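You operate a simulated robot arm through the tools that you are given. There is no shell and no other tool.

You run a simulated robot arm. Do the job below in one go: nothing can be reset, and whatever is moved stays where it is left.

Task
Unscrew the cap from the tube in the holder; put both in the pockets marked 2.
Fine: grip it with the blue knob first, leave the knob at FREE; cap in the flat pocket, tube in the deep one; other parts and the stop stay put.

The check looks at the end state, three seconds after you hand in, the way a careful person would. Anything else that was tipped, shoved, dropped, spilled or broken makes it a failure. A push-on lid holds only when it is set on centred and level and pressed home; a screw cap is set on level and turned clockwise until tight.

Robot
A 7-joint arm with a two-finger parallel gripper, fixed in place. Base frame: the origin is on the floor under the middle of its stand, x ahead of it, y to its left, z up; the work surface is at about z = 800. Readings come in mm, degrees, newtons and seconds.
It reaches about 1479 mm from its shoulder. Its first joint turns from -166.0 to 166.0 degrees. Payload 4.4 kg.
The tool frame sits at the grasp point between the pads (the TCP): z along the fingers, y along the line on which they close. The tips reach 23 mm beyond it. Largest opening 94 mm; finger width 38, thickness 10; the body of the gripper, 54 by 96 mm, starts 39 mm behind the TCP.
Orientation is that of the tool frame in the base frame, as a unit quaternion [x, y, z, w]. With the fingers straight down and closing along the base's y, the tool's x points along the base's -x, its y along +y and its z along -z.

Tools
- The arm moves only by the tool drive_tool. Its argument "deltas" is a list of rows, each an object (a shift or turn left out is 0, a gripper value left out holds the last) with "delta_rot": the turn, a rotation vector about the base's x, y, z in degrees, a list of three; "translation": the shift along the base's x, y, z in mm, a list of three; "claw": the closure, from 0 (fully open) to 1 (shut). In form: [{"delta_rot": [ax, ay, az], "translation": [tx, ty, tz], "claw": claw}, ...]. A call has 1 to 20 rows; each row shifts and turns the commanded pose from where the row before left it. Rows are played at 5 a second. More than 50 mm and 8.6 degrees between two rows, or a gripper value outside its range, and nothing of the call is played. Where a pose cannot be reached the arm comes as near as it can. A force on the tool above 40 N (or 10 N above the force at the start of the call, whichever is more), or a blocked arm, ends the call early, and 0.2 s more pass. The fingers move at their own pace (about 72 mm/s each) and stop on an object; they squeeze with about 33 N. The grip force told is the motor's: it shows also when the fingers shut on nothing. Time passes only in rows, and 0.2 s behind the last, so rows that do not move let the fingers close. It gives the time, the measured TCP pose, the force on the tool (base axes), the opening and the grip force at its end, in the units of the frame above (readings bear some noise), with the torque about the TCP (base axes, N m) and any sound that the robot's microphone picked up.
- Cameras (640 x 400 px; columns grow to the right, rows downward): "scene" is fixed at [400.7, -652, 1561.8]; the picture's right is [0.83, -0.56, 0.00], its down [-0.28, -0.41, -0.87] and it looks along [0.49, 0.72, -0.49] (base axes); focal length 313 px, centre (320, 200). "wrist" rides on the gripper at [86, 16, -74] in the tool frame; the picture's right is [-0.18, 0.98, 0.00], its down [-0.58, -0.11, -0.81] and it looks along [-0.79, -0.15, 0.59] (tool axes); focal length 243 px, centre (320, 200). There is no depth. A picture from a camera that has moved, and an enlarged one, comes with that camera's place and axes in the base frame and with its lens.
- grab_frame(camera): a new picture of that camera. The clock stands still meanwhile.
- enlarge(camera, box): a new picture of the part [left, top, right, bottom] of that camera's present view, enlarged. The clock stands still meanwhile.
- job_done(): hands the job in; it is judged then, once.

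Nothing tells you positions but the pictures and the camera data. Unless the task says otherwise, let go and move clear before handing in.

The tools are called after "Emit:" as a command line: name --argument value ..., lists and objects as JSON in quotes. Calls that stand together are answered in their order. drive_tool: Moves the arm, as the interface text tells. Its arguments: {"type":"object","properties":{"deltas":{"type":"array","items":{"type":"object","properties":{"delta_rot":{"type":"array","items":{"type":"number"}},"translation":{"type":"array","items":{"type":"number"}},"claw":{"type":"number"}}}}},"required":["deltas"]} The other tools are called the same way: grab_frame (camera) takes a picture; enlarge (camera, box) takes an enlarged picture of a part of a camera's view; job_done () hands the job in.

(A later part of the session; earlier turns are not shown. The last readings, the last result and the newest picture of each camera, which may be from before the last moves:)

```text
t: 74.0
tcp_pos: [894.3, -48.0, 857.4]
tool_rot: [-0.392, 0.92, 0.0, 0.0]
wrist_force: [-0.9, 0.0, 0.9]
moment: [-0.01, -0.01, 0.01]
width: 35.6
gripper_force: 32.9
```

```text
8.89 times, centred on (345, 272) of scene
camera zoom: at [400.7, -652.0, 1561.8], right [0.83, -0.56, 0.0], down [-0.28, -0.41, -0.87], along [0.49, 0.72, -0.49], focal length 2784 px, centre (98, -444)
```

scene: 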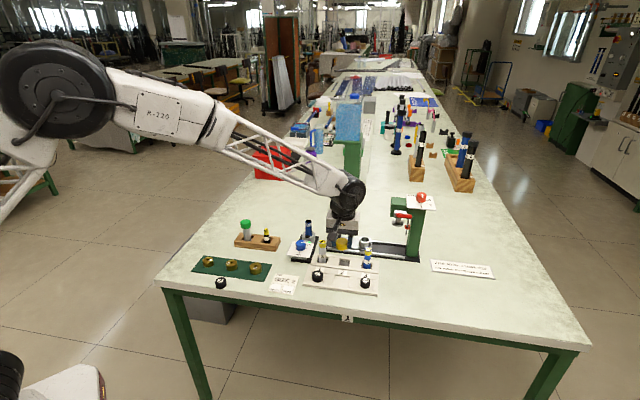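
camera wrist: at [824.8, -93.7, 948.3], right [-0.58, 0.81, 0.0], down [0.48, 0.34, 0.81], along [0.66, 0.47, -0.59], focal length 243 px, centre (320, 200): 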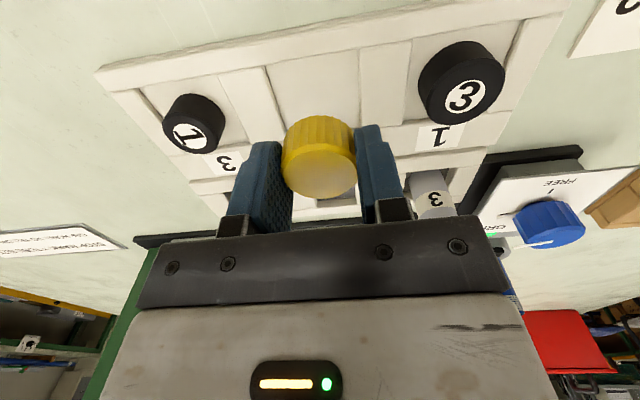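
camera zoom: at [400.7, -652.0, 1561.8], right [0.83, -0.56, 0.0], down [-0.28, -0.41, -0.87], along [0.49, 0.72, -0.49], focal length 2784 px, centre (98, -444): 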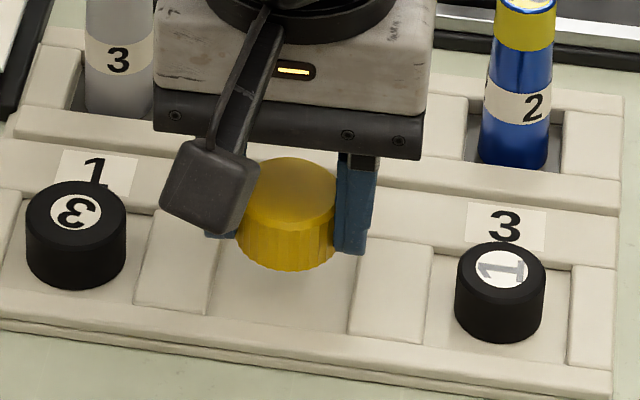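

Emit:
drive_tool --deltas '[{"translation": [-0.3, 1.2, -6]}, {"translation": [0, 0, -6]}, {"translation": [0, 0, -2]}, {}, {}]'

Emit:
enlarge --camera "scene" --box '[325, 255, 365, 295]'

Emit:
enlarge --camera "wrist" --box '[220, 20, 420, 180]'

```text
t: 75.2
tcp_pos: [894.7, -46.0, 844.3]
tool_rot: [-0.392, 0.92, -0.001, 0.0]
wrist_force: [-0.6, -0.4, 0.1]
moment: [-0.01, 0.02, 0.02]
width: 35.6
gripper_force: 33.2
```

```text
10.00 times, centred on (345, 275) of scene
camera zoom: at [400.7, -652.0, 1561.8], right [0.83, -0.56, 0.0], down [-0.28, -0.41, -0.87], along [0.49, 0.72, -0.49], focal length 3132 px, centre (70, -550)
```

zoom: 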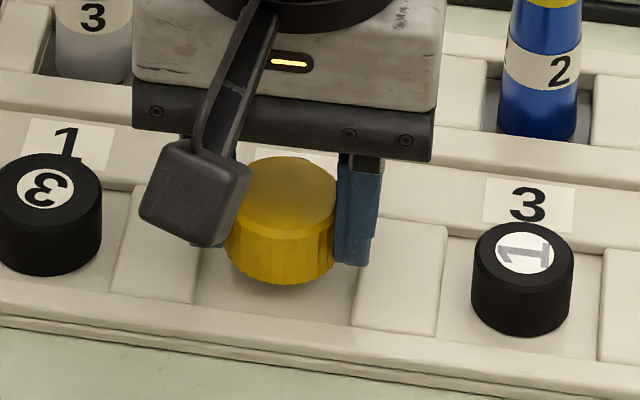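

```text
2.50 times, centred on (320, 100) of wrist
camera zoom: at [823.7, -97.2, 918.1], right [-0.58, 0.81, 0.0], down [0.48, 0.34, 0.81], along [0.66, 0.47, -0.59], focal length 606 px, centre (320, 450)
```

zoom: 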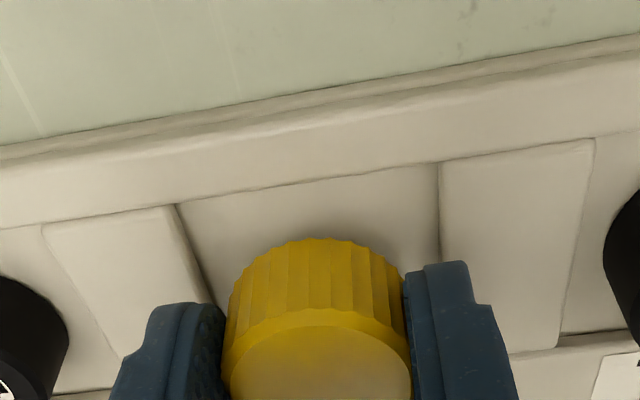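

Emit:
drive_tool --deltas '[{"translation": [-0.3, 0, -1.5]}, {"translation": [0, 0, -1.5]}, {}]'

```text
t: 76.0
tcp_pos: [892.9, -45.5, 840.8]
tool_rot: [-0.393, 0.92, 0.0, 0.0]
wrist_force: [0.0, -0.1, -0.1]
moment: [0.0, 0.01, 0.03]
width: 35.5
gripper_force: 33.2
```

Emit:
drive_tool --deltas '[{"translation": [0.3, 0, -1]}, {"translation": [0, 0, -0.5]}, {}]'

Emit:
enlarge --camera "scene" --box '[332, 268, 357, 293]'

```text
t: 76.8
tcp_pos: [892.6, -46.6, 840.0]
tool_rot: [-0.392, 0.92, -0.002, 0.001]
wrist_force: [-0.2, 0.6, 1.3]
moment: [-0.02, 0.04, 0.02]
width: 35.6
gripper_force: 33.3
```

```text
16.00 times, centred on (344, 280) of scene
camera zoom: at [400.7, -652.0, 1561.8], right [0.83, -0.56, 0.0], down [-0.28, -0.41, -0.87], along [0.49, 0.72, -0.49], focal length 5012 px, centre (-72, -1088)
```

zoom: 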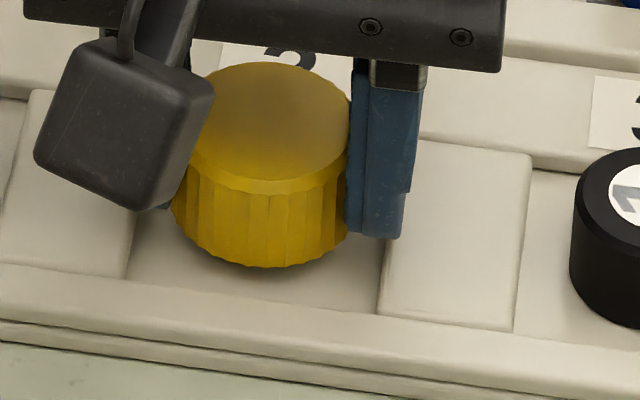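

Emit:
drive_tool --deltas '[{"translation": [0.3, 0.3, -0.7]}, {}]'

Emit:
drive_tool --deltas '[{"translation": [0.2, 0, -0.7]}, {}]'

```text
t: 77.4
tcp_pos: [893.5, -46.9, 838.4]
tool_rot: [-0.393, 0.92, -0.001, 0.0]
wrist_force: [-0.3, -0.4, 0.3]
moment: [0.0, -0.03, 0.0]
width: 35.2
gripper_force: 33.3
```

```text
t: 78.0
tcp_pos: [893.9, -45.4, 838.1]
tool_rot: [-0.392, 0.92, -0.002, 0.001]
wrist_force: [-0.2, 0.1, -0.3]
moment: [0.0, -0.01, 0.03]
width: 35.2
gripper_force: 33.3
```

Emit:
drive_tool --deltas '[{"translation": [0, 0, -0.8]}, {}]'

Emit:
drive_tool --deltas '[{"translation": [0, 0, -0.8]}, {}]'

Emit:
enlarge --camera "scene" --box '[332, 268, 357, 293]'

```text
t: 78.6
tcp_pos: [893.8, -45.6, 837.2]
tool_rot: [-0.392, 0.92, 0.0, 0.0]
wrist_force: [0.4, -0.6, 0.3]
moment: [0.02, -0.01, -0.01]
width: 35.2
gripper_force: 32.7
```

```text
t: 79.2
tcp_pos: [894.6, -45.8, 836.0]
tool_rot: [-0.392, 0.92, -0.001, 0.0]
wrist_force: [-0.4, 0.9, -0.1]
moment: [0.02, 0.01, -0.02]
width: 35.4
gripper_force: 34.0
```

```text
16.00 times, centred on (344, 280) of scene
camera zoom: at [400.7, -652.0, 1561.8], right [0.83, -0.56, 0.0], down [-0.28, -0.41, -0.87], along [0.49, 0.72, -0.49], focal length 5012 px, centre (-72, -1088)
```

zoom: 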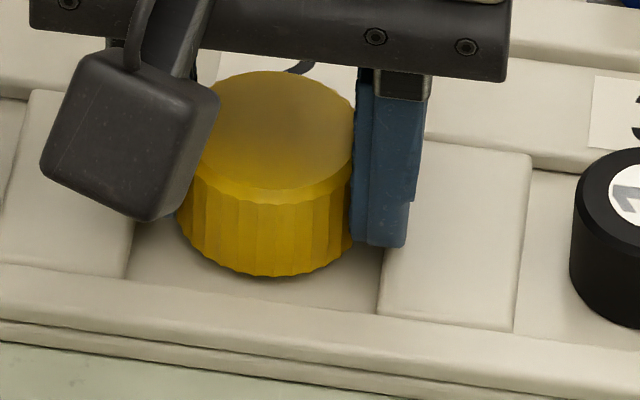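

Emit:
drive_tool --deltas '[{"translation": [-0.3, 0, -0.8]}, {}]'

Emit:
drive_tool --deltas '[{"translation": [0, 0, -0.8]}, {}]'

```text
t: 79.8
tcp_pos: [894.5, -46.7, 834.1]
tool_rot: [-0.392, 0.92, -0.001, 0.001]
wrist_force: [0.3, -0.1, 0.4]
moment: [-0.02, -0.03, -0.01]
width: 35.1
gripper_force: 33.4
```

```text
t: 80.4
tcp_pos: [894.7, -46.3, 834.9]
tool_rot: [-0.393, 0.92, -0.001, 0.0]
wrist_force: [-0.2, -1.3, 0.3]
moment: [-0.01, 0.03, 0.04]
width: 34.9
gripper_force: 32.7
```

Emit:
drive_tool --deltas '[{"translation": [-0.3, 0.2, -0.8]}, {}]'

Emit:
drive_tool --deltas '[{"translation": [0, 0, -0.8]}, {}]'

Emit:
enlarge --camera "scene" --box '[332, 268, 357, 293]'

Emit:
enlarge --camera "wrist" --box '[220, 20, 420, 180]'

```text
t: 81.0
tcp_pos: [893.0, -45.7, 834.8]
tool_rot: [-0.393, 0.92, -0.001, 0.0]
wrist_force: [4.4, -4.1, 7.7]
moment: [-0.01, 0.17, 0.08]
width: 35.2
gripper_force: 32.5
```

```text
t: 81.7
tcp_pos: [894.5, -46.2, 835.3]
tool_rot: [-0.393, 0.92, -0.001, 0.001]
wrist_force: [1.2, 0.6, 1.9]
moment: [0.01, 0.08, -0.02]
width: 35.0
gripper_force: 33.1
stopped in row 2: the force on the tool passed its limit at 41 N (the readings are from after the stop); the commanded pose is now the measured one
```

```text
16.00 times, centred on (344, 280) of scene
camera zoom: at [400.7, -652.0, 1561.8], right [0.83, -0.56, 0.0], down [-0.28, -0.41, -0.87], along [0.49, 0.72, -0.49], focal length 5012 px, centre (-72, -1088)
```

zoom: 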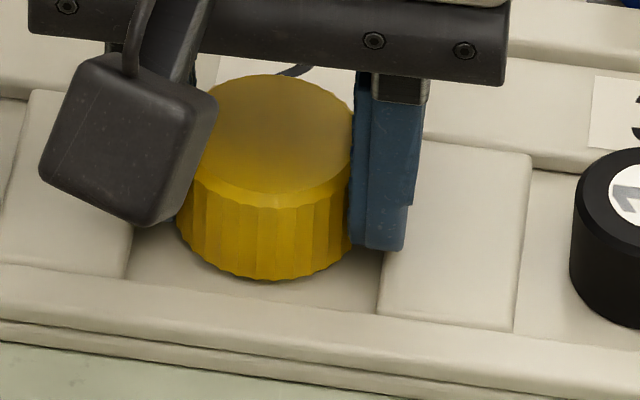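

```text
2.50 times, centred on (320, 100) of wrist
camera zoom: at [824.0, -97.3, 908.8], right [-0.58, 0.81, 0.0], down [0.48, 0.35, 0.81], along [0.66, 0.47, -0.59], focal length 606 px, centre (320, 450)
```

zoom: 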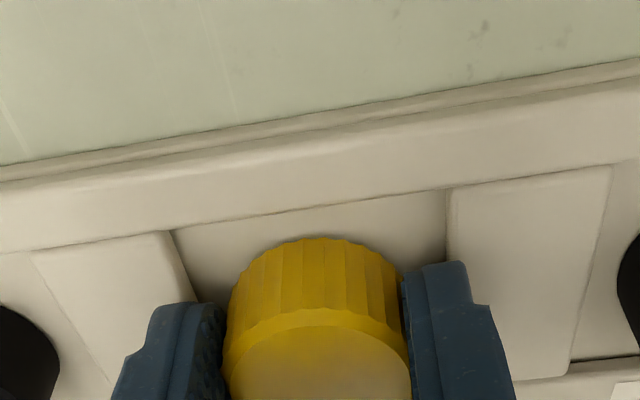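

Contact was felt at z≈835, so the cap is at the pocket. I'll ease up a hair and open slowly.

Emit:
drive_tool --deltas '[{"translation": [0, 0, 0.3]}, {"claw": 0.6}, {"claw": 0.56}, {"claw": 0.52}, {"claw": 0.46}, {"claw": 0.4}, {}]'

Emit:
enlarge --camera "scene" --box '[332, 268, 357, 293]'

Emit:
enlarge --camera "wrist" --box '[220, 20, 420, 180]'

```text
t: 83.3
tcp_pos: [893.7, -47.0, 834.3]
tool_rot: [-0.392, 0.92, -0.002, 0.0]
wrist_force: [-0.9, -1.0, 4.8]
moment: [0.05, 0.17, 0.09]
width: 56.4
gripper_force: 0.1
```

```text
16.00 times, centred on (344, 280) of scene
camera zoom: at [400.7, -652.0, 1561.8], right [0.83, -0.56, 0.0], down [-0.28, -0.41, -0.87], along [0.49, 0.72, -0.49], focal length 5012 px, centre (-72, -1088)
```

zoom: 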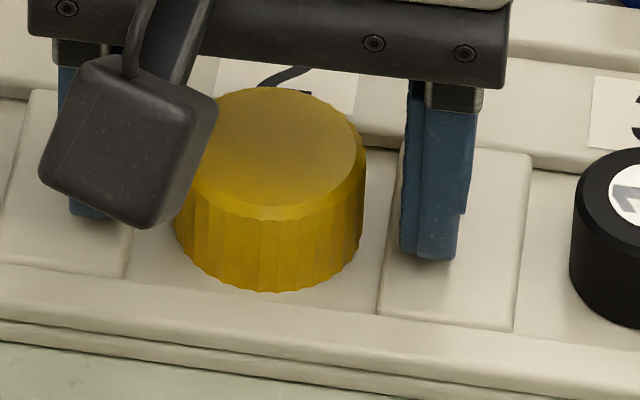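

```text
2.50 times, centred on (320, 100) of wrist
camera zoom: at [823.5, -97.8, 908.8], right [-0.58, 0.81, 0.0], down [0.48, 0.34, 0.81], along [0.66, 0.47, -0.59], focal length 606 px, centre (320, 450)
```

zoom: 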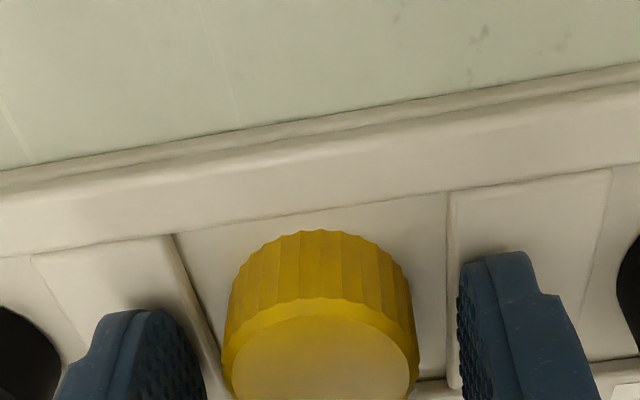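

The cap is in the pocket and looks level. I'll rise straight up and check.

Emit:
drive_tool --deltas '[{"translation": [0, 0, 3]}, {"translation": [0, 0, 10]}, {"translation": [0, 0, 25]}, {"translation": [0, 0, 35]}, {"translation": [0, 0, 40]}, {"translation": [0, 0, 30]}, {}]'

Emit:
grab_frame --camera "wrist"

Emit:
enlarge --camera "scene" --box '[290, 225, 390, 300]'

```text
t: 84.9
tcp_pos: [893.6, -43.6, 978.5]
tool_rot: [-0.393, 0.92, -0.001, 0.0]
wrist_force: [0.3, -1.0, -0.7]
moment: [-0.02, -0.01, -0.03]
width: 56.3
gripper_force: 0.0
```

```text
taken
camera wrist: at [823.7, -95.6, 1052.0], right [-0.58, 0.81, 0.0], down [0.48, 0.34, 0.81], along [0.66, 0.47, -0.59], focal length 243 px, centre (320, 200)
```

wrist: 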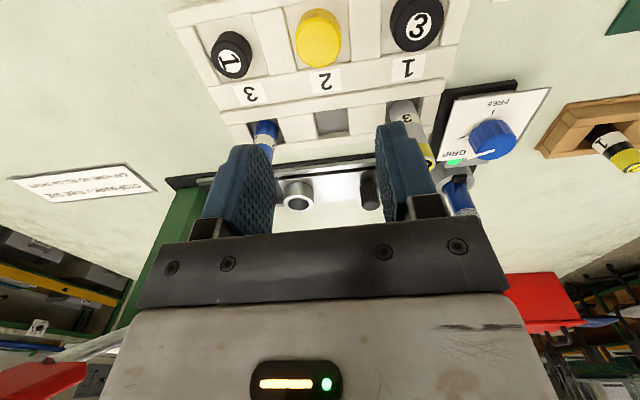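

```text
5.33 times, centred on (340, 262) of scene
camera zoom: at [400.7, -652.0, 1561.8], right [0.83, -0.56, 0.0], down [-0.28, -0.41, -0.87], along [0.49, 0.72, -0.49], focal length 1671 px, centre (213, -133)
```

zoom: 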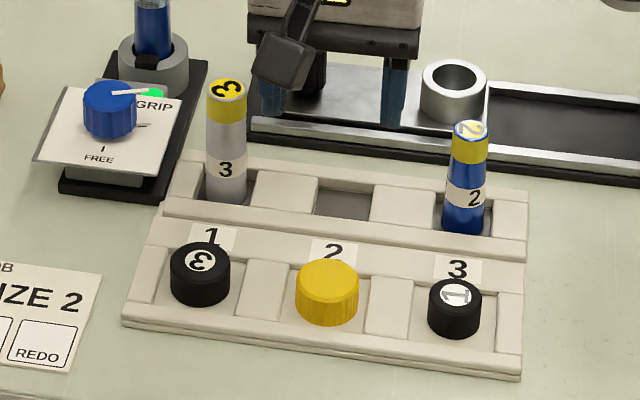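

The yellow cap lies level in flat pocket 2 and nothing else moved. Next I go back to the knob, rotating to match the pointer at GRIP.

Emit:
drive_tool --deltas '[{"translation": [-2.8, 13.7, 0], "delta_rot": [0, 0, 7.9], "claw": 0.36}, {"translation": [-2.8, 13.7, 0], "delta_rot": [0, 0, 7.9]}, {"translation": [-2.8, 13.7, 0], "delta_rot": [0, 0, 7.9]}, {"translation": [-2.8, 13.7, 0], "delta_rot": [0, 0, 7.9]}, {"translation": [-2.8, 13.7, 0], "delta_rot": [0, 0, 7.9]}, {"translation": [-2.8, 13.7, 0], "delta_rot": [0, 0, 7.9]}, {"translation": [-2.8, 13.7, 0], "delta_rot": [0, 0, 7.9]}, {"translation": [-2.8, 13.7, 0], "delta_rot": [0, 0, 7.9]}, {"translation": [-2.8, 13.7, 0], "delta_rot": [0, 0, 7.9]}, {"translation": [-2.8, 13.7, 0], "delta_rot": [0, 0, 7.9]}, {"translation": [-2.8, 13.7, 0], "delta_rot": [0, 0, 7.9]}, {"translation": [-2.8, 13.7, 0], "delta_rot": [0, 0, 7.9]}, {"translation": [-2.8, 13.7, 0], "delta_rot": [0, 0, 7.9]}, {"translation": [-2.8, 13.7, 0], "delta_rot": [0, 0, 7.9]}, {}, {}, {}]'

Emit:
enlarge --camera "wrist" --box '[240, 0, 400, 128]'

```text
t: 88.5
tcp_pos: [855.8, 145.4, 978.5]
tool_rot: [0.98, -0.201, 0.0, -0.001]
wrist_force: [-0.2, 0.0, 0.5]
moment: [-0.03, 0.02, 0.01]
width: 60.1
gripper_force: 0.1
```

```text
3.12 times, centred on (320, 64) of wrist
camera zoom: at [930.4, 96.8, 1053.1], right [-0.56, -0.83, 0.0], down [-0.49, 0.33, 0.81], along [-0.67, 0.45, -0.59], focal length 758 px, centre (320, 625)
```

zoom: 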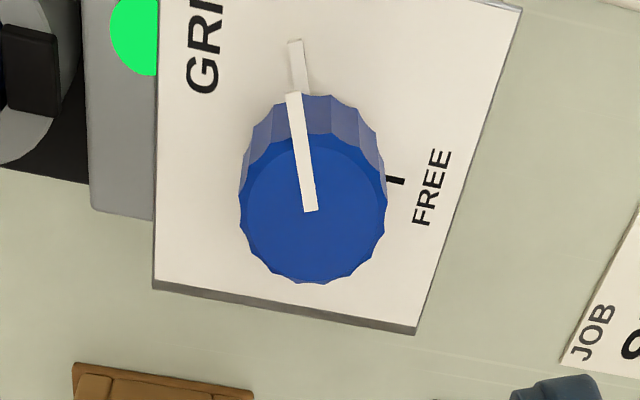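

Emit:
drive_tool --deltas '[{"translation": [0.2, 1.5, -25]}, {"translation": [0, 1, -25]}, {"translation": [0, 0, -25]}, {}, {}, {}]'

Emit:
enlarge --camera "wrist" --box '[240, 0, 400, 128]'

```text
t: 89.9
tcp_pos: [858.5, 148.7, 900.0]
tool_rot: [0.98, -0.201, 0.0, -0.001]
wrist_force: [0.6, 0.6, 0.4]
moment: [-0.02, 0.03, 0.01]
width: 60.1
gripper_force: 0.0
```

```text
3.12 times, centred on (320, 64) of wrist
camera zoom: at [932.5, 98.6, 974.7], right [-0.56, -0.83, 0.0], down [-0.49, 0.33, 0.81], along [-0.67, 0.45, -0.59], focal length 758 px, centre (320, 625)
```

zoom: 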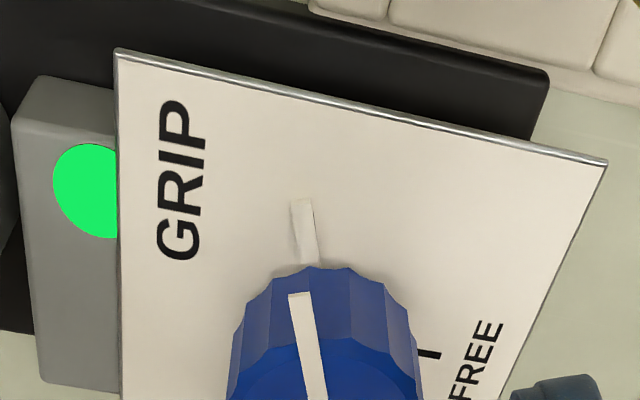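

Emit:
enlarge --camera "wrist" --box '[240, 60, 400, 188]'

Emit:
enlarge --camera "scene" --box '[280, 205, 340, 265]'

```text
3.12 times, centred on (320, 124) of wrist
camera zoom: at [932.5, 98.6, 974.7], right [-0.56, -0.83, 0.0], down [-0.49, 0.33, 0.81], along [-0.67, 0.45, -0.59], focal length 758 px, centre (320, 438)
```

zoom: 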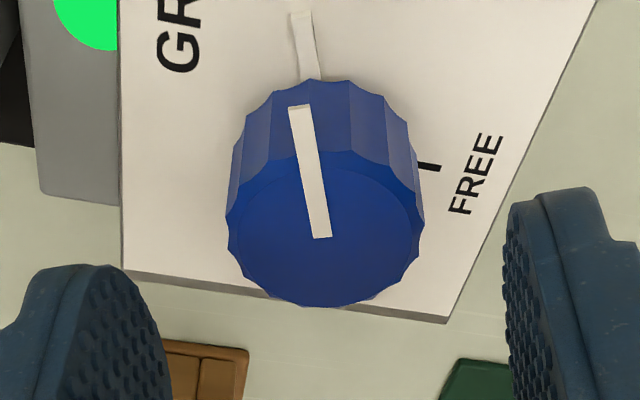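

```text
6.67 times, centred on (310, 235) of scene
camera zoom: at [400.7, -652.0, 1561.8], right [0.83, -0.56, 0.0], down [-0.28, -0.41, -0.87], along [0.49, 0.72, -0.49], focal length 2088 px, centre (387, -33)
```

zoom: 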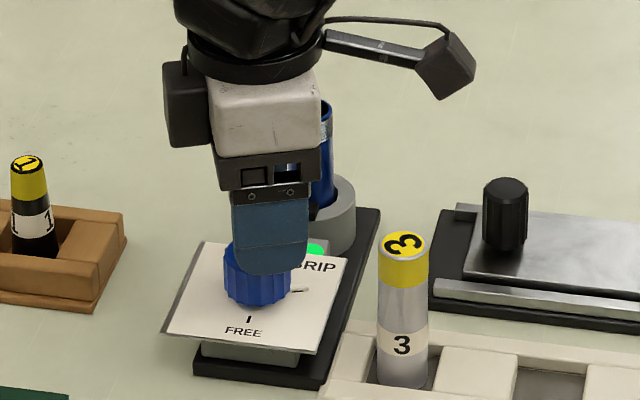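

The knob is about (1, 1) mm from my axis. I'll correct that and descend to grip it.

Emit:
drive_tool --deltas '[{"translation": [-1, -1.1, -10]}, {"translation": [0, 0, -12]}, {"translation": [0, 0, -13]}, {}, {}]'

Emit:
grab_frame --camera "wrist"

```text
t: 91.1
tcp_pos: [854.0, 146.9, 867.5]
tool_rot: [0.98, -0.2, -0.001, -0.001]
wrist_force: [0.0, -0.3, 0.0]
moment: [0.0, 0.03, -0.01]
width: 60.2
gripper_force: 0.0
```

```text
taken
camera wrist: at [928.3, 97.2, 941.3], right [-0.56, -0.83, 0.0], down [-0.49, 0.33, 0.81], along [-0.67, 0.45, -0.59], focal length 243 px, centre (320, 200)
```

wrist: 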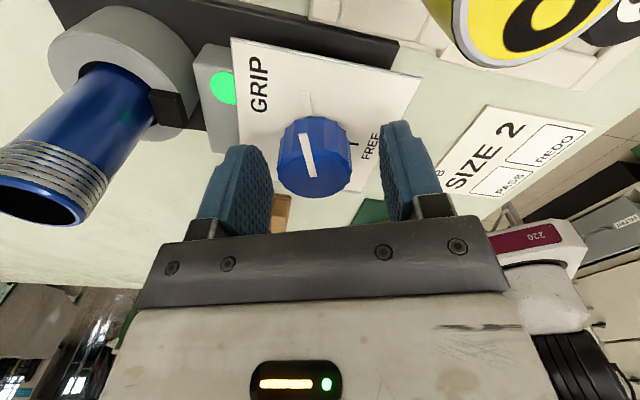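

Emit:
enlarge --camera "wrist" --box '[240, 90, 400, 218]'

```text
3.12 times, centred on (320, 154) of wrist
camera zoom: at [928.3, 97.2, 941.3], right [-0.56, -0.83, 0.0], down [-0.49, 0.33, 0.81], along [-0.67, 0.45, -0.59], focal length 758 px, centre (320, 344)
```

zoom: 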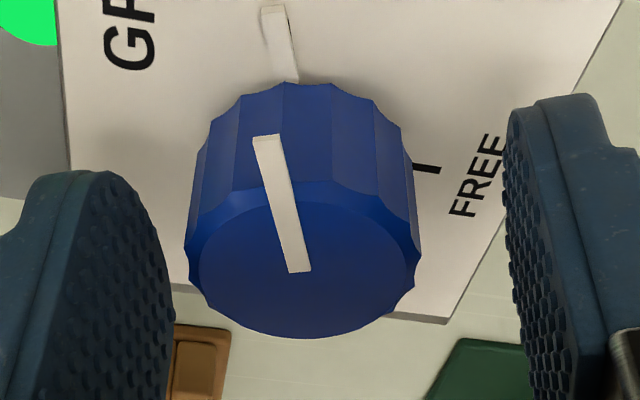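

Emit:
drive_tool --deltas '[{"translation": [1.4, 2.1, -2]}, {}, {}]'

Emit:
enlarge --camera "wrist" --box '[240, 90, 400, 218]'

```text
t: 91.9
tcp_pos: [856.7, 148.6, 867.4]
tool_rot: [0.979, -0.202, 0.001, -0.001]
wrist_force: [-0.4, 0.3, -0.3]
moment: [-0.02, 0.0, -0.03]
width: 60.1
gripper_force: 0.1
```

```text
3.12 times, centred on (320, 154) of wrist
camera zoom: at [930.2, 99.6, 939.8], right [-0.56, -0.83, 0.0], down [-0.49, 0.33, 0.81], along [-0.67, 0.45, -0.59], focal length 758 px, centre (320, 344)
```

zoom: 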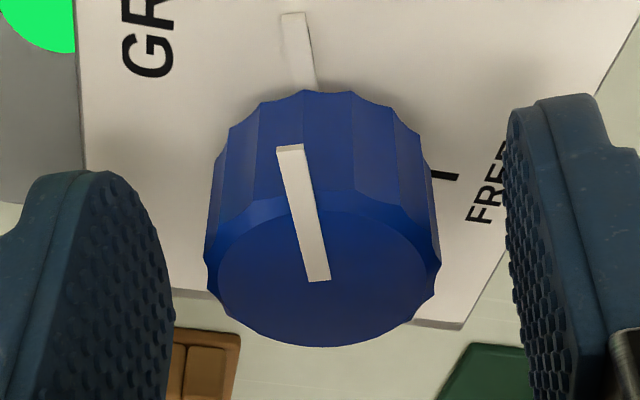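

Centred now. Closing on the knob.

Emit:
drive_tool --deltas '[{"translation": [0, 0, -1], "claw": 0.5}, {"claw": 0.56}, {"claw": 0.6}, {"claw": 0.64}, {"claw": 0.7}, {}]'

```text
t: 93.3
tcp_pos: [855.7, 148.4, 864.5]
tool_rot: [0.98, -0.201, 0.0, -0.002]
wrist_force: [-0.3, 0.2, -0.3]
moment: [-0.56, 0.05, 0.02]
width: 35.6
gripper_force: 44.6
```

Gripped with no side load. Turning clockwise back toward FREE.

Emit:
drive_tool --deltas '[{"delta_rot": [0, 0, -6]}, {"delta_rot": [0, 0, -7]}, {"delta_rot": [0, 0, -7]}, {"delta_rot": [0, 0, -7]}]'

Emit:
drive_tool --deltas '[{"delta_rot": [0, 0, -7]}, {"delta_rot": [0, 0, -7]}, {"delta_rot": [0, 0, -7]}]'

```text
t: 94.3
tcp_pos: [855.8, 149.0, 865.6]
tool_rot: [0.905, -0.425, -0.001, -0.001]
wrist_force: [-1.9, -14.6, -7.9]
moment: [-1.12, -0.32, 0.04]
width: 35.9
gripper_force: 45.2
```

```text
t: 95.2
tcp_pos: [855.9, 149.8, 865.3]
tool_rot: [0.813, -0.582, 0.0, 0.001]
wrist_force: [-5.7, -4.5, 3.4]
moment: [-0.18, -0.35, 0.0]
width: 35.6
gripper_force: 44.9
stopped in row 3: the force on the tool passed its limit at 74 N (the readings are from after the stop); the commanded pose is now the measured one
```

Emit:
drive_tool --deltas '[{"translation": [-0.2, -0.2, 0], "delta_rot": [0, 0, -6]}, {"delta_rot": [0, 0, -7]}, {"delta_rot": [0, 0, -7]}]'

Emit:
grab_frame --camera "wrist"

```text
t: 96.0
tcp_pos: [854.5, 149.1, 864.9]
tool_rot: [-0.7, 0.715, 0.0, 0.0]
wrist_force: [4.6, 2.2, -3.7]
moment: [-0.26, 0.32, -0.02]
width: 35.6
gripper_force: 44.9
```

```text
taken
camera wrist: at [838.1, 63.1, 939.0], right [-0.98, 0.21, 0.0], down [0.12, 0.58, 0.81], along [0.17, 0.79, -0.59], focal length 243 px, centre (320, 200)
```

wrist: 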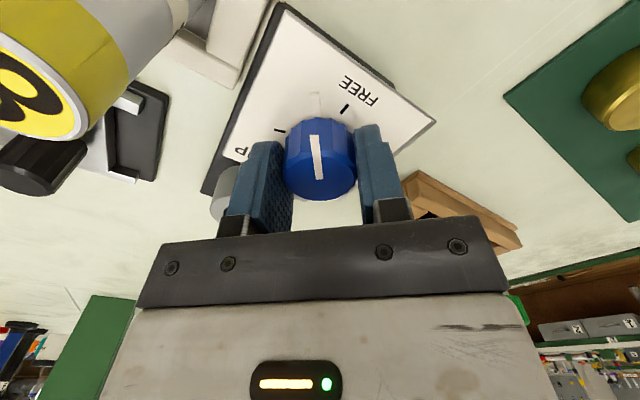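

Emit:
drive_tool --deltas '[{"translation": [0.1, 0, 0], "delta_rot": [0, 0, -6]}, {"delta_rot": [0, 0, -7]}, {"delta_rot": [0, 0, -7]}]'

Emit:
drive_tool --deltas '[{"delta_rot": [0, 0, -5]}, {"delta_rot": [0, 0, -5]}, {"delta_rot": [0, 0, -4]}]'

Emit:
enlarge --camera "wrist" --box '[240, 60, 400, 220]'

```text
t: 96.8
tcp_pos: [855.9, 149.2, 865.0]
tool_rot: [-0.564, 0.826, 0.0, 0.0]
wrist_force: [14.1, 8.2, -19.1]
moment: [0.66, -0.81, 0.01]
width: 35.6
gripper_force: 44.6
```

```text
t: 97.6
tcp_pos: [855.6, 148.2, 866.1]
tool_rot: [-0.46, 0.888, 0.0, 0.0]
wrist_force: [23.5, 1.9, -24.0]
moment: [-0.12, -0.35, 0.0]
width: 35.7
gripper_force: 44.8
```

```text
2.50 times, centred on (320, 140) of wrist
camera zoom: at [793.0, 87.6, 939.4], right [-0.7, 0.72, 0.0], down [0.42, 0.41, 0.81], along [0.58, 0.56, -0.59], focal length 606 px, centre (320, 350)
```

zoom: 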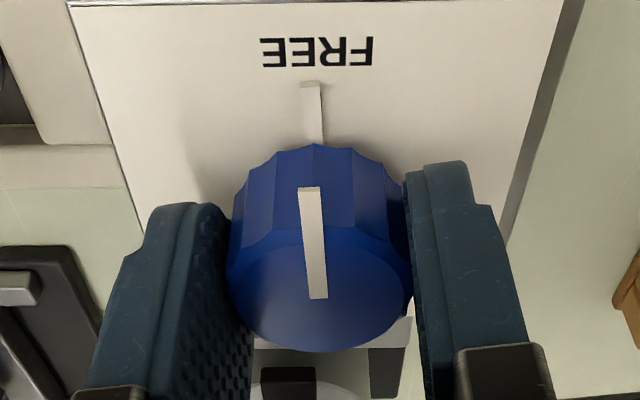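

The pointer is about 8° short of its original FREE position, so I'll finish the turn.

Emit:
drive_tool --deltas '[{"translation": [0.4, 0, 0.4], "delta_rot": [0, 0, -4]}, {"delta_rot": [0, 0, -4]}]'

Emit:
enlarge --camera "wrist" --box '[240, 60, 400, 220]'

Emit:
enlarge --camera "scene" --box '[286, 225, 326, 265]'

```text
t: 98.2
tcp_pos: [855.4, 148.6, 866.0]
tool_rot: [-0.397, 0.918, 0.0, 0.0]
wrist_force: [-2.8, -1.4, -10.4]
moment: [-0.31, -0.13, 0.56]
width: 35.8
gripper_force: 44.9
```

```text
2.50 times, centred on (320, 140) of wrist
camera zoom: at [785.3, 97.0, 940.4], right [-0.59, 0.81, 0.0], down [0.48, 0.35, 0.81], along [0.65, 0.48, -0.59], focal length 606 px, centre (320, 350)
```

zoom: 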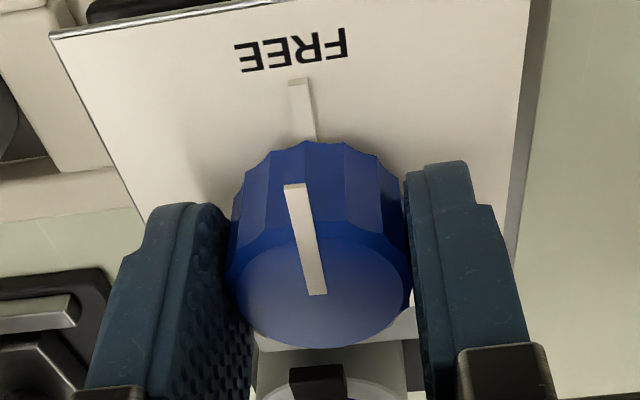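

```text
10.00 times, centred on (306, 245) of scene
camera zoom: at [400.7, -652.0, 1561.8], right [0.83, -0.56, 0.0], down [-0.28, -0.41, -0.87], along [0.49, 0.72, -0.49], focal length 3132 px, centre (460, -250)
```

zoom: 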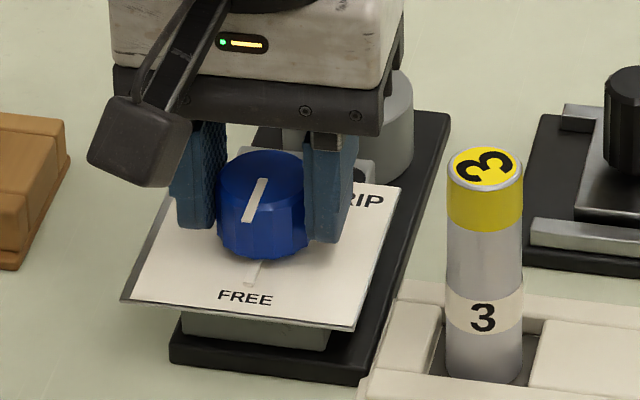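

The knob reached its stop at FREE and the tick is covered again. I'll release and rise.

Emit:
drive_tool --deltas '[{"claw": 0.55}, {"claw": 0.45}, {"claw": 0.36}, {}, {"translation": [0, 0, 15]}, {"translation": [0, 0, 25]}, {"translation": [0, 0, 30]}, {"translation": [0, 0, 35]}, {}, {}]'

Emit:
grab_frame --camera "wrist"

Emit:
enlarge --camera "scene" --box '[286, 200, 346, 260]'

```text
t: 100.4
tcp_pos: [855.9, 151.1, 969.6]
tool_rot: [-0.397, 0.918, -0.001, 0.0]
wrist_force: [0.2, 0.3, 0.4]
moment: [-0.02, 0.03, 0.04]
width: 60.3
gripper_force: 0.1
```

```text
taken
camera wrist: at [785.5, 98.6, 1043.5], right [-0.59, 0.81, 0.0], down [0.48, 0.35, 0.81], along [0.65, 0.48, -0.59], focal length 243 px, centre (320, 200)
```

wrist: 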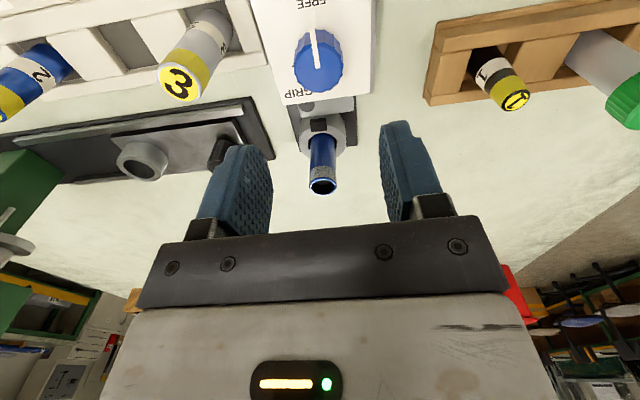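

```text
6.67 times, centred on (316, 230) of scene
camera zoom: at [400.7, -652.0, 1561.8], right [0.83, -0.56, 0.0], down [-0.28, -0.41, -0.87], along [0.49, 0.72, -0.49], focal length 2088 px, centre (347, 0)
```

zoom: 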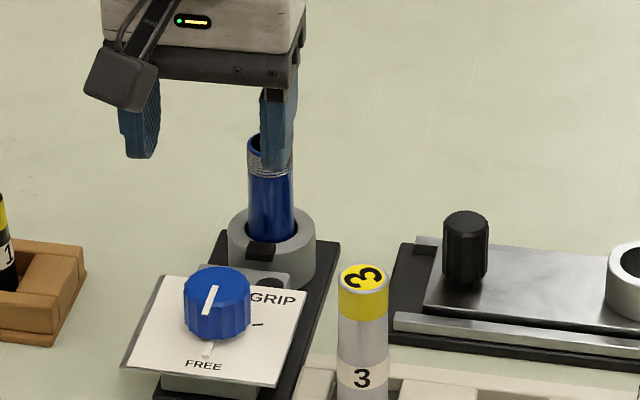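

The knob is at FREE, the lamp is off and the tube stands in the holder. I'll move over the tube and check centring.

Emit:
drive_tool --deltas '[{"translation": [24, 18, 2], "delta_rot": [0, 0, -0.9]}, {"translation": [23, 18, 2], "delta_rot": [0, 0, -0.9]}, {"translation": [23, 18, 2]}, {}, {}, {}]'

Emit:
enlarge --camera "wrist" --box '[240, 0, 400, 128]'

```text
t: 101.8
tcp_pos: [927.6, 201.7, 977.5]
tool_rot: [-0.383, 0.924, 0.0, 0.0]
wrist_force: [-0.4, 0.9, 1.0]
moment: [0.01, 0.0, -0.01]
width: 60.0
gripper_force: 0.0
```

```text
3.12 times, centred on (320, 64) of wrist
camera zoom: at [855.1, 152.2, 1049.8], right [-0.56, 0.83, 0.0], down [0.49, 0.33, 0.81], along [0.67, 0.46, -0.59], focal length 758 px, centre (320, 625)
```

zoom: 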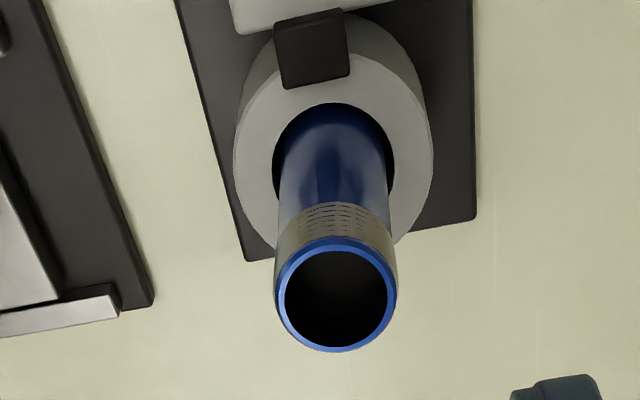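

Emit:
drive_tool --deltas '[{"translation": [-3, 2.2, -20]}, {"translation": [0, 0, -25]}, {}, {}, {}]'

Emit:
enlarge --camera "wrist" --box '[240, 40, 400, 200]'

```text
t: 103.0
tcp_pos: [924.3, 204.3, 932.2]
tool_rot: [-0.383, 0.924, 0.0, 0.0]
wrist_force: [-0.1, -0.2, -0.7]
moment: [0.01, 0.0, 0.02]
width: 60.1
gripper_force: 0.1
```

```text
2.50 times, centred on (320, 120) of wrist
camera zoom: at [851.7, 154.9, 1005.1], right [-0.56, 0.83, 0.0], down [0.49, 0.33, 0.81], along [0.67, 0.46, -0.59], focal length 606 px, centre (320, 400)
```

zoom: 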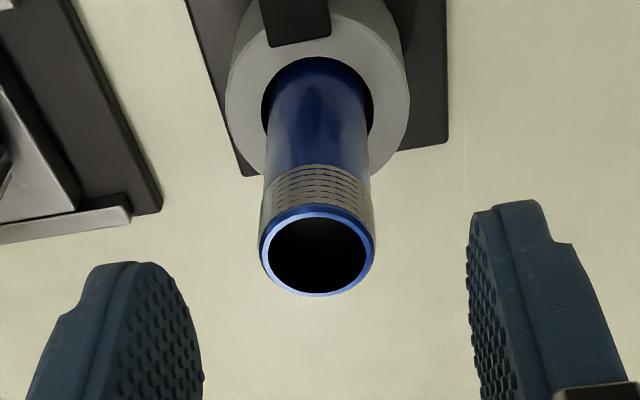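

Centred. Descending to z≈878 around the tube.

Emit:
drive_tool --deltas '[{"translation": [0, 0, -18]}, {"translation": [0, 0, -18]}, {"translation": [0, 0, -17]}, {}, {}, {}]'

Emit:
grab_frame --camera "wrist"

Emit:
enlarge --camera "scene" --box '[286, 200, 346, 260]'

```text
t: 104.4
tcp_pos: [924.0, 207.1, 877.8]
tool_rot: [-0.383, 0.924, 0.0, 0.001]
wrist_force: [0.7, -0.3, -0.2]
moment: [0.03, 0.01, -0.01]
width: 60.5
gripper_force: 0.1
```

```text
taken
camera wrist: at [851.6, 157.8, 952.0], right [-0.56, 0.83, 0.0], down [0.49, 0.33, 0.81], along [0.67, 0.46, -0.59], focal length 243 px, centre (320, 200)
```

wrist: 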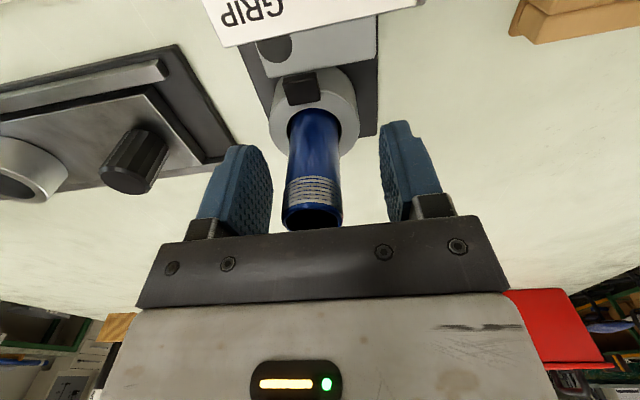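

```text
6.67 times, centred on (316, 230) of scene
camera zoom: at [400.7, -652.0, 1561.8], right [0.83, -0.56, 0.0], down [-0.28, -0.41, -0.87], along [0.49, 0.72, -0.49], focal length 2088 px, centre (347, 0)
```

zoom: 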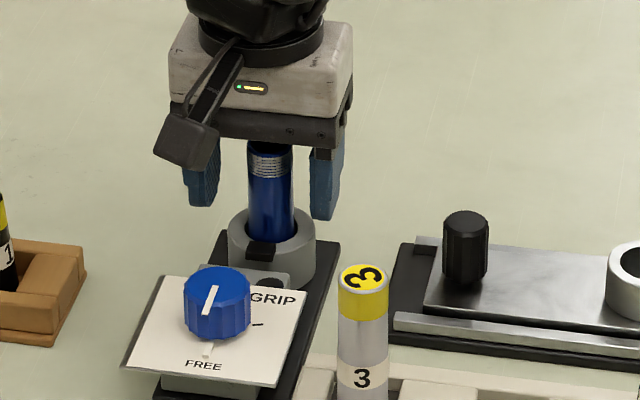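

Emit:
drive_tool --deltas '[{"translation": [1.2, -1.8, 0]}, {}, {}]'

Emit:
enlarge --camera "wrist" --box '[240, 80, 400, 240]'

```text
t: 105.2
tcp_pos: [925.5, 205.9, 880.0]
tool_rot: [-0.382, 0.924, 0.001, 0.0]
wrist_force: [-0.8, -0.5, -0.8]
moment: [0.02, 0.0, -0.01]
width: 60.0
gripper_force: 0.0
```

```text
2.50 times, centred on (320, 160) of wrist
camera zoom: at [853.4, 155.4, 952.6], right [-0.56, 0.83, 0.0], down [0.49, 0.33, 0.81], along [0.67, 0.46, -0.59], focal length 606 px, centre (320, 300)
```

zoom: 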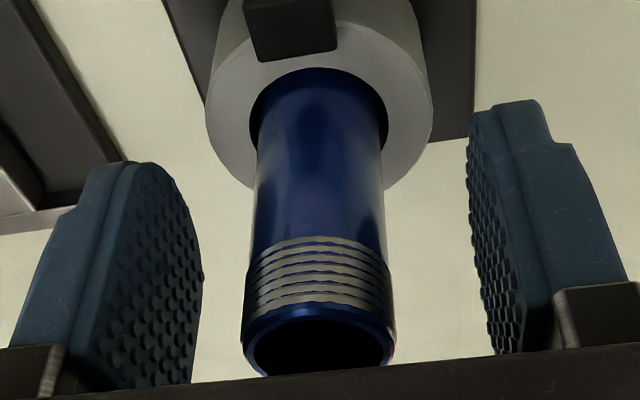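

Centred. Closing on the tube body gently.

Emit:
drive_tool --deltas '[{"claw": 0.5}, {"claw": 0.58}, {"claw": 0.64}, {"claw": 0.68}, {"claw": 0.72}, {"claw": 0.85}, {}, {}]'

Emit:
enlarge --camera "wrist" --box '[240, 80, 400, 240]'

```text
t: 107.0
tcp_pos: [925.3, 204.7, 877.9]
tool_rot: [-0.383, 0.924, 0.0, -0.001]
wrist_force: [0.1, 0.1, 0.0]
moment: [0.05, 0.02, 0.01]
width: 25.0
gripper_force: 32.4
```

```text
2.50 times, centred on (320, 160) of wrist
camera zoom: at [853.4, 155.5, 952.6], right [-0.56, 0.83, 0.0], down [0.49, 0.33, 0.81], along [0.67, 0.46, -0.59], focal length 606 px, centre (320, 300)
```

zoom: 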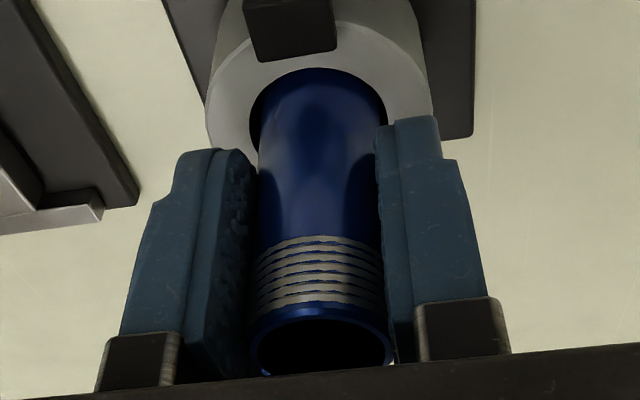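

Gripped at 25 mm with no side load. I'll lift the tube straight out.

Emit:
drive_tool --deltas '[{"translation": [0, 0, 2]}, {"translation": [0, 0, 4]}, {"translation": [0, 0, 6]}, {"translation": [0, 0, 10]}, {}]'

Emit:
enlarge --camera "scene" --box '[286, 190, 346, 260]'

```text
t: 108.2
tcp_pos: [925.0, 202.1, 901.7]
tool_rot: [-0.382, 0.924, 0.0, 0.001]
wrist_force: [-0.5, 0.7, -1.0]
moment: [-0.04, -0.03, 0.02]
width: 24.8
gripper_force: 33.1
```

```text
5.71 times, centred on (316, 225) of scene
camera zoom: at [400.7, -652.0, 1561.8], right [0.83, -0.56, 0.0], down [-0.28, -0.41, -0.87], along [0.49, 0.72, -0.49], focal length 1790 px, centre (343, 57)
```

zoom: 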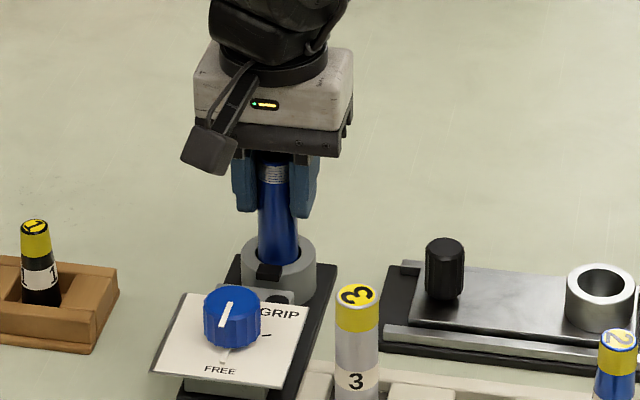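

Emit:
drive_tool --deltas '[{"translation": [0, 1, 10]}, {"translation": [0, 0, 12]}, {"translation": [0, 0, 15]}, {"translation": [0, 0, 20]}, {"translation": [0, 0, 30]}, {}, {}]'

Emit:
enlarge --camera "scene" --box '[276, 170, 356, 260]'

Emit:
grab_frame --camera "wrist"

```text
t: 109.8
tcp_pos: [923.3, 204.3, 987.6]
tool_rot: [-0.382, 0.924, 0.0, 0.0]
wrist_force: [0.0, -0.3, -1.1]
moment: [0.01, 0.0, -0.01]
width: 25.0
gripper_force: 33.3
```

```text
4.44 times, centred on (316, 215) of scene
camera zoom: at [400.7, -652.0, 1561.8], right [0.83, -0.56, 0.0], down [-0.28, -0.41, -0.87], along [0.49, 0.72, -0.49], focal length 1392 px, centre (338, 133)
```

zoom: 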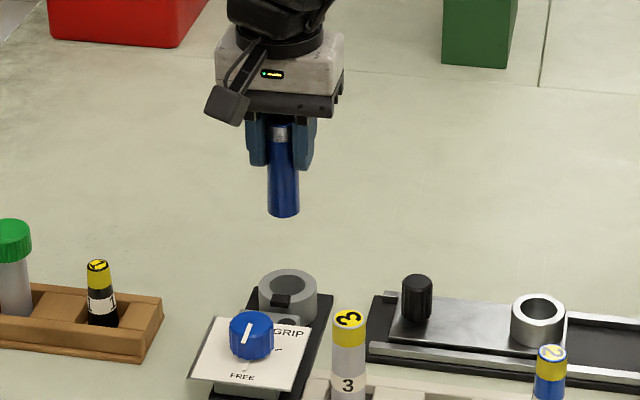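

```text
taken
camera wrist: at [851.1, 154.6, 1062.3], right [-0.56, 0.83, 0.0], down [0.49, 0.33, 0.81], along [0.67, 0.46, -0.59], focal length 243 px, centre (320, 200)
```

wrist: 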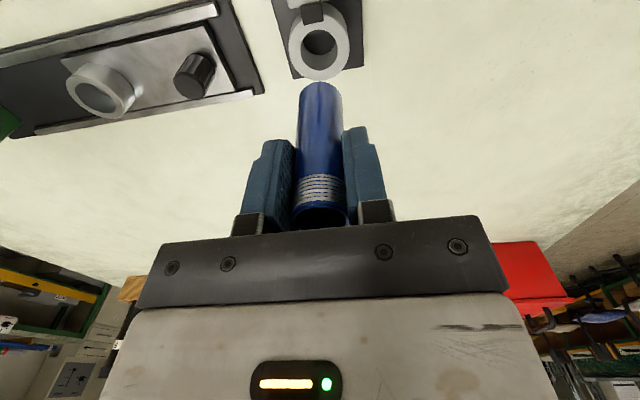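

The tube is out cleanly, its bottom about 66 mm below the TCP. Next it goes to the deep pocket of column 2, staying high.

Emit:
drive_tool --deltas '[{"translation": [5.2, -31, 2]}, {"translation": [5.2, -31, 0]}, {"translation": [5.2, -31, 0]}, {"translation": [5.2, -31, 0]}, {"translation": [5.2, -31, 0]}, {"translation": [5.2, -30, 0]}, {}, {}, {}]'

Emit:
grab_frame --camera "wrist"

Emit:
enlarge --camera "scene" --box '[300, 190, 400, 290]'

```text
t: 111.8
tcp_pos: [952.1, 19.3, 989.6]
tool_rot: [-0.382, 0.924, 0.0, 0.0]
wrist_force: [0.0, 0.0, -1.1]
moment: [0.03, -0.01, -0.01]
width: 24.9
gripper_force: 33.1
```

```text
taken
camera wrist: at [880.8, -30.9, 1063.3], right [-0.56, 0.83, 0.0], down [0.49, 0.33, 0.81], along [0.67, 0.46, -0.59], focal length 243 px, centre (320, 200)
```

wrist: 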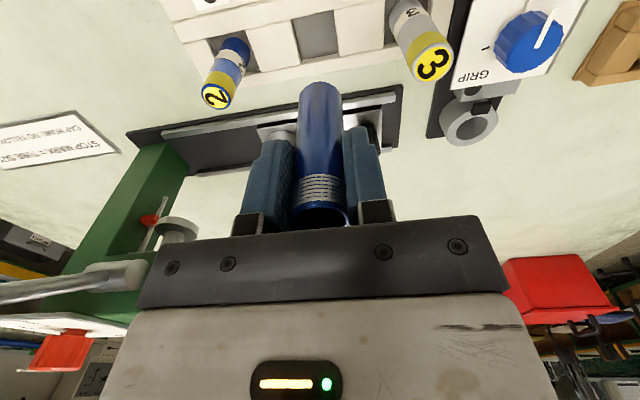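

```text
4.00 times, centred on (350, 240) of scene
camera zoom: at [400.7, -652.0, 1561.8], right [0.83, -0.56, 0.0], down [-0.28, -0.41, -0.87], along [0.49, 0.72, -0.49], focal length 1253 px, centre (200, 40)
```

zoom: 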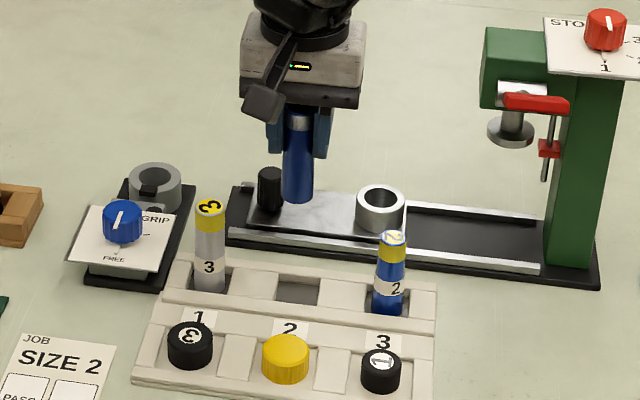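

Emit:
enlarge --camera "wrist" --box '[230, 0, 410, 120]'

```text
3.33 times, centred on (320, 60) of wrist
camera zoom: at [880.8, -30.9, 1063.3], right [-0.56, 0.83, 0.0], down [0.49, 0.33, 0.81], along [0.67, 0.46, -0.59], focal length 809 px, centre (320, 667)
```

zoom: 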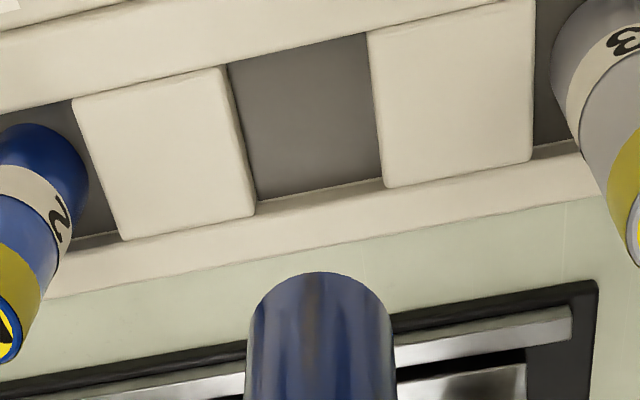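

The pocket centre is about (956.5,17.6) and the tube axis about (952.4,19). I'll shift and descend to just above the tray.

Emit:
drive_tool --deltas '[{"translation": [2.1, -0.8, -15]}, {"translation": [2, -0.8, -20]}, {"translation": [0, 0, -20]}, {"translation": [0, 0, -20]}, {}, {}, {}]'

Emit:
enlarge --camera "wrist" --box '[210, 0, 430, 150]'

Emit:
enlarge --camera "scene" --box '[310, 220, 380, 290]'

```text
t: 113.4
tcp_pos: [960.7, 18.8, 915.4]
tool_rot: [-0.383, 0.924, -0.001, 0.0]
wrist_force: [-0.1, -0.4, -0.4]
moment: [0.01, 0.03, 0.0]
width: 24.9
gripper_force: 33.0
```

```text
2.67 times, centred on (320, 75) of wrist
camera zoom: at [888.7, -31.0, 988.4], right [-0.56, 0.83, 0.0], down [0.49, 0.33, 0.81], along [0.67, 0.46, -0.59], focal length 647 px, centre (320, 533)
```

zoom: 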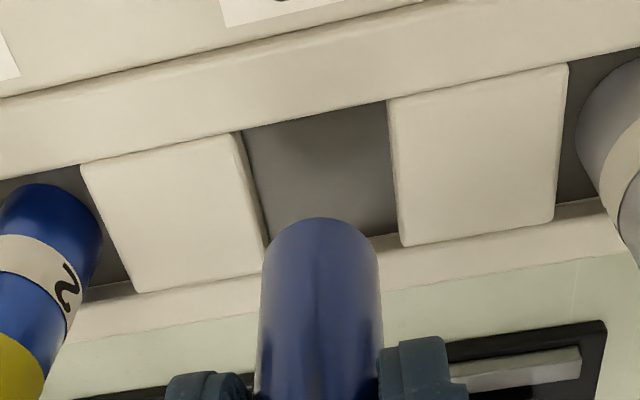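

```text
5.71 times, centred on (345, 255) of scene
camera zoom: at [400.7, -652.0, 1561.8], right [0.83, -0.56, 0.0], down [-0.28, -0.41, -0.87], along [0.49, 0.72, -0.49], focal length 1790 px, centre (177, -114)
```

zoom: 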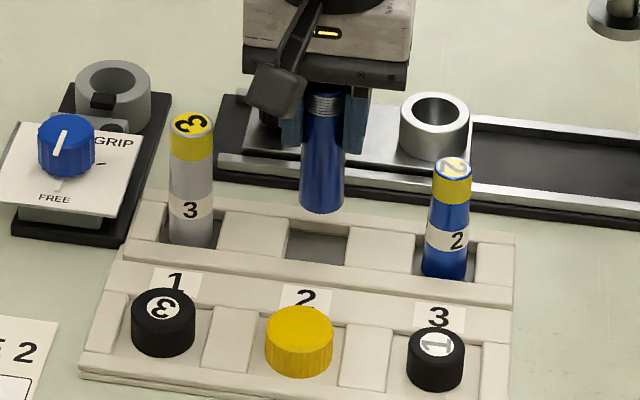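

Emit:
drive_tool --deltas '[{"translation": [-1.7, 0, -8]}, {"translation": [-1.6, 0.2, -8]}, {}, {}, {}]'

Emit:
enlarge --camera "wrist" --box '[210, 0, 430, 150]'

Emit:
enlarge --camera "scene" --box '[325, 235, 375, 285]'

```text
t: 114.6
tcp_pos: [955.5, 18.9, 897.7]
tool_rot: [-0.383, 0.924, 0.0, 0.001]
wrist_force: [0.7, -0.4, -1.3]
moment: [-0.04, -0.01, 0.0]
width: 25.2
gripper_force: 33.5
```

```text
2.67 times, centred on (320, 75) of wrist
camera zoom: at [884.1, -31.3, 972.1], right [-0.56, 0.83, 0.0], down [0.49, 0.33, 0.81], along [0.67, 0.46, -0.59], focal length 647 px, centre (320, 533)
```

zoom: 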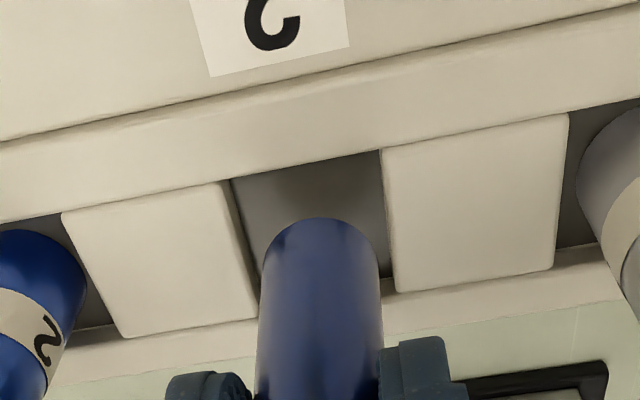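

```text
8.00 times, centred on (350, 260) of scene
camera zoom: at [400.7, -652.0, 1561.8], right [0.83, -0.56, 0.0], down [-0.28, -0.41, -0.87], along [0.49, 0.72, -0.49], focal length 2506 px, centre (80, -280)
```

zoom: 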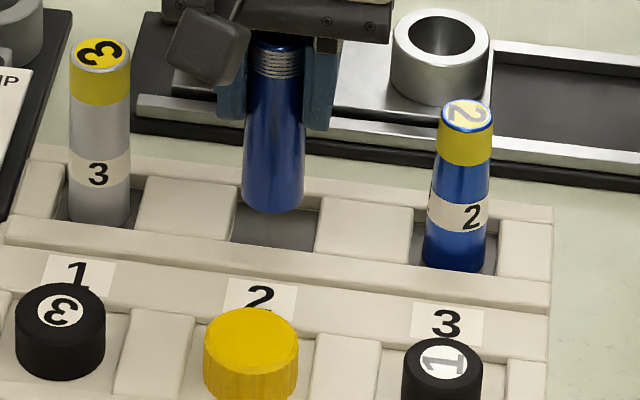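

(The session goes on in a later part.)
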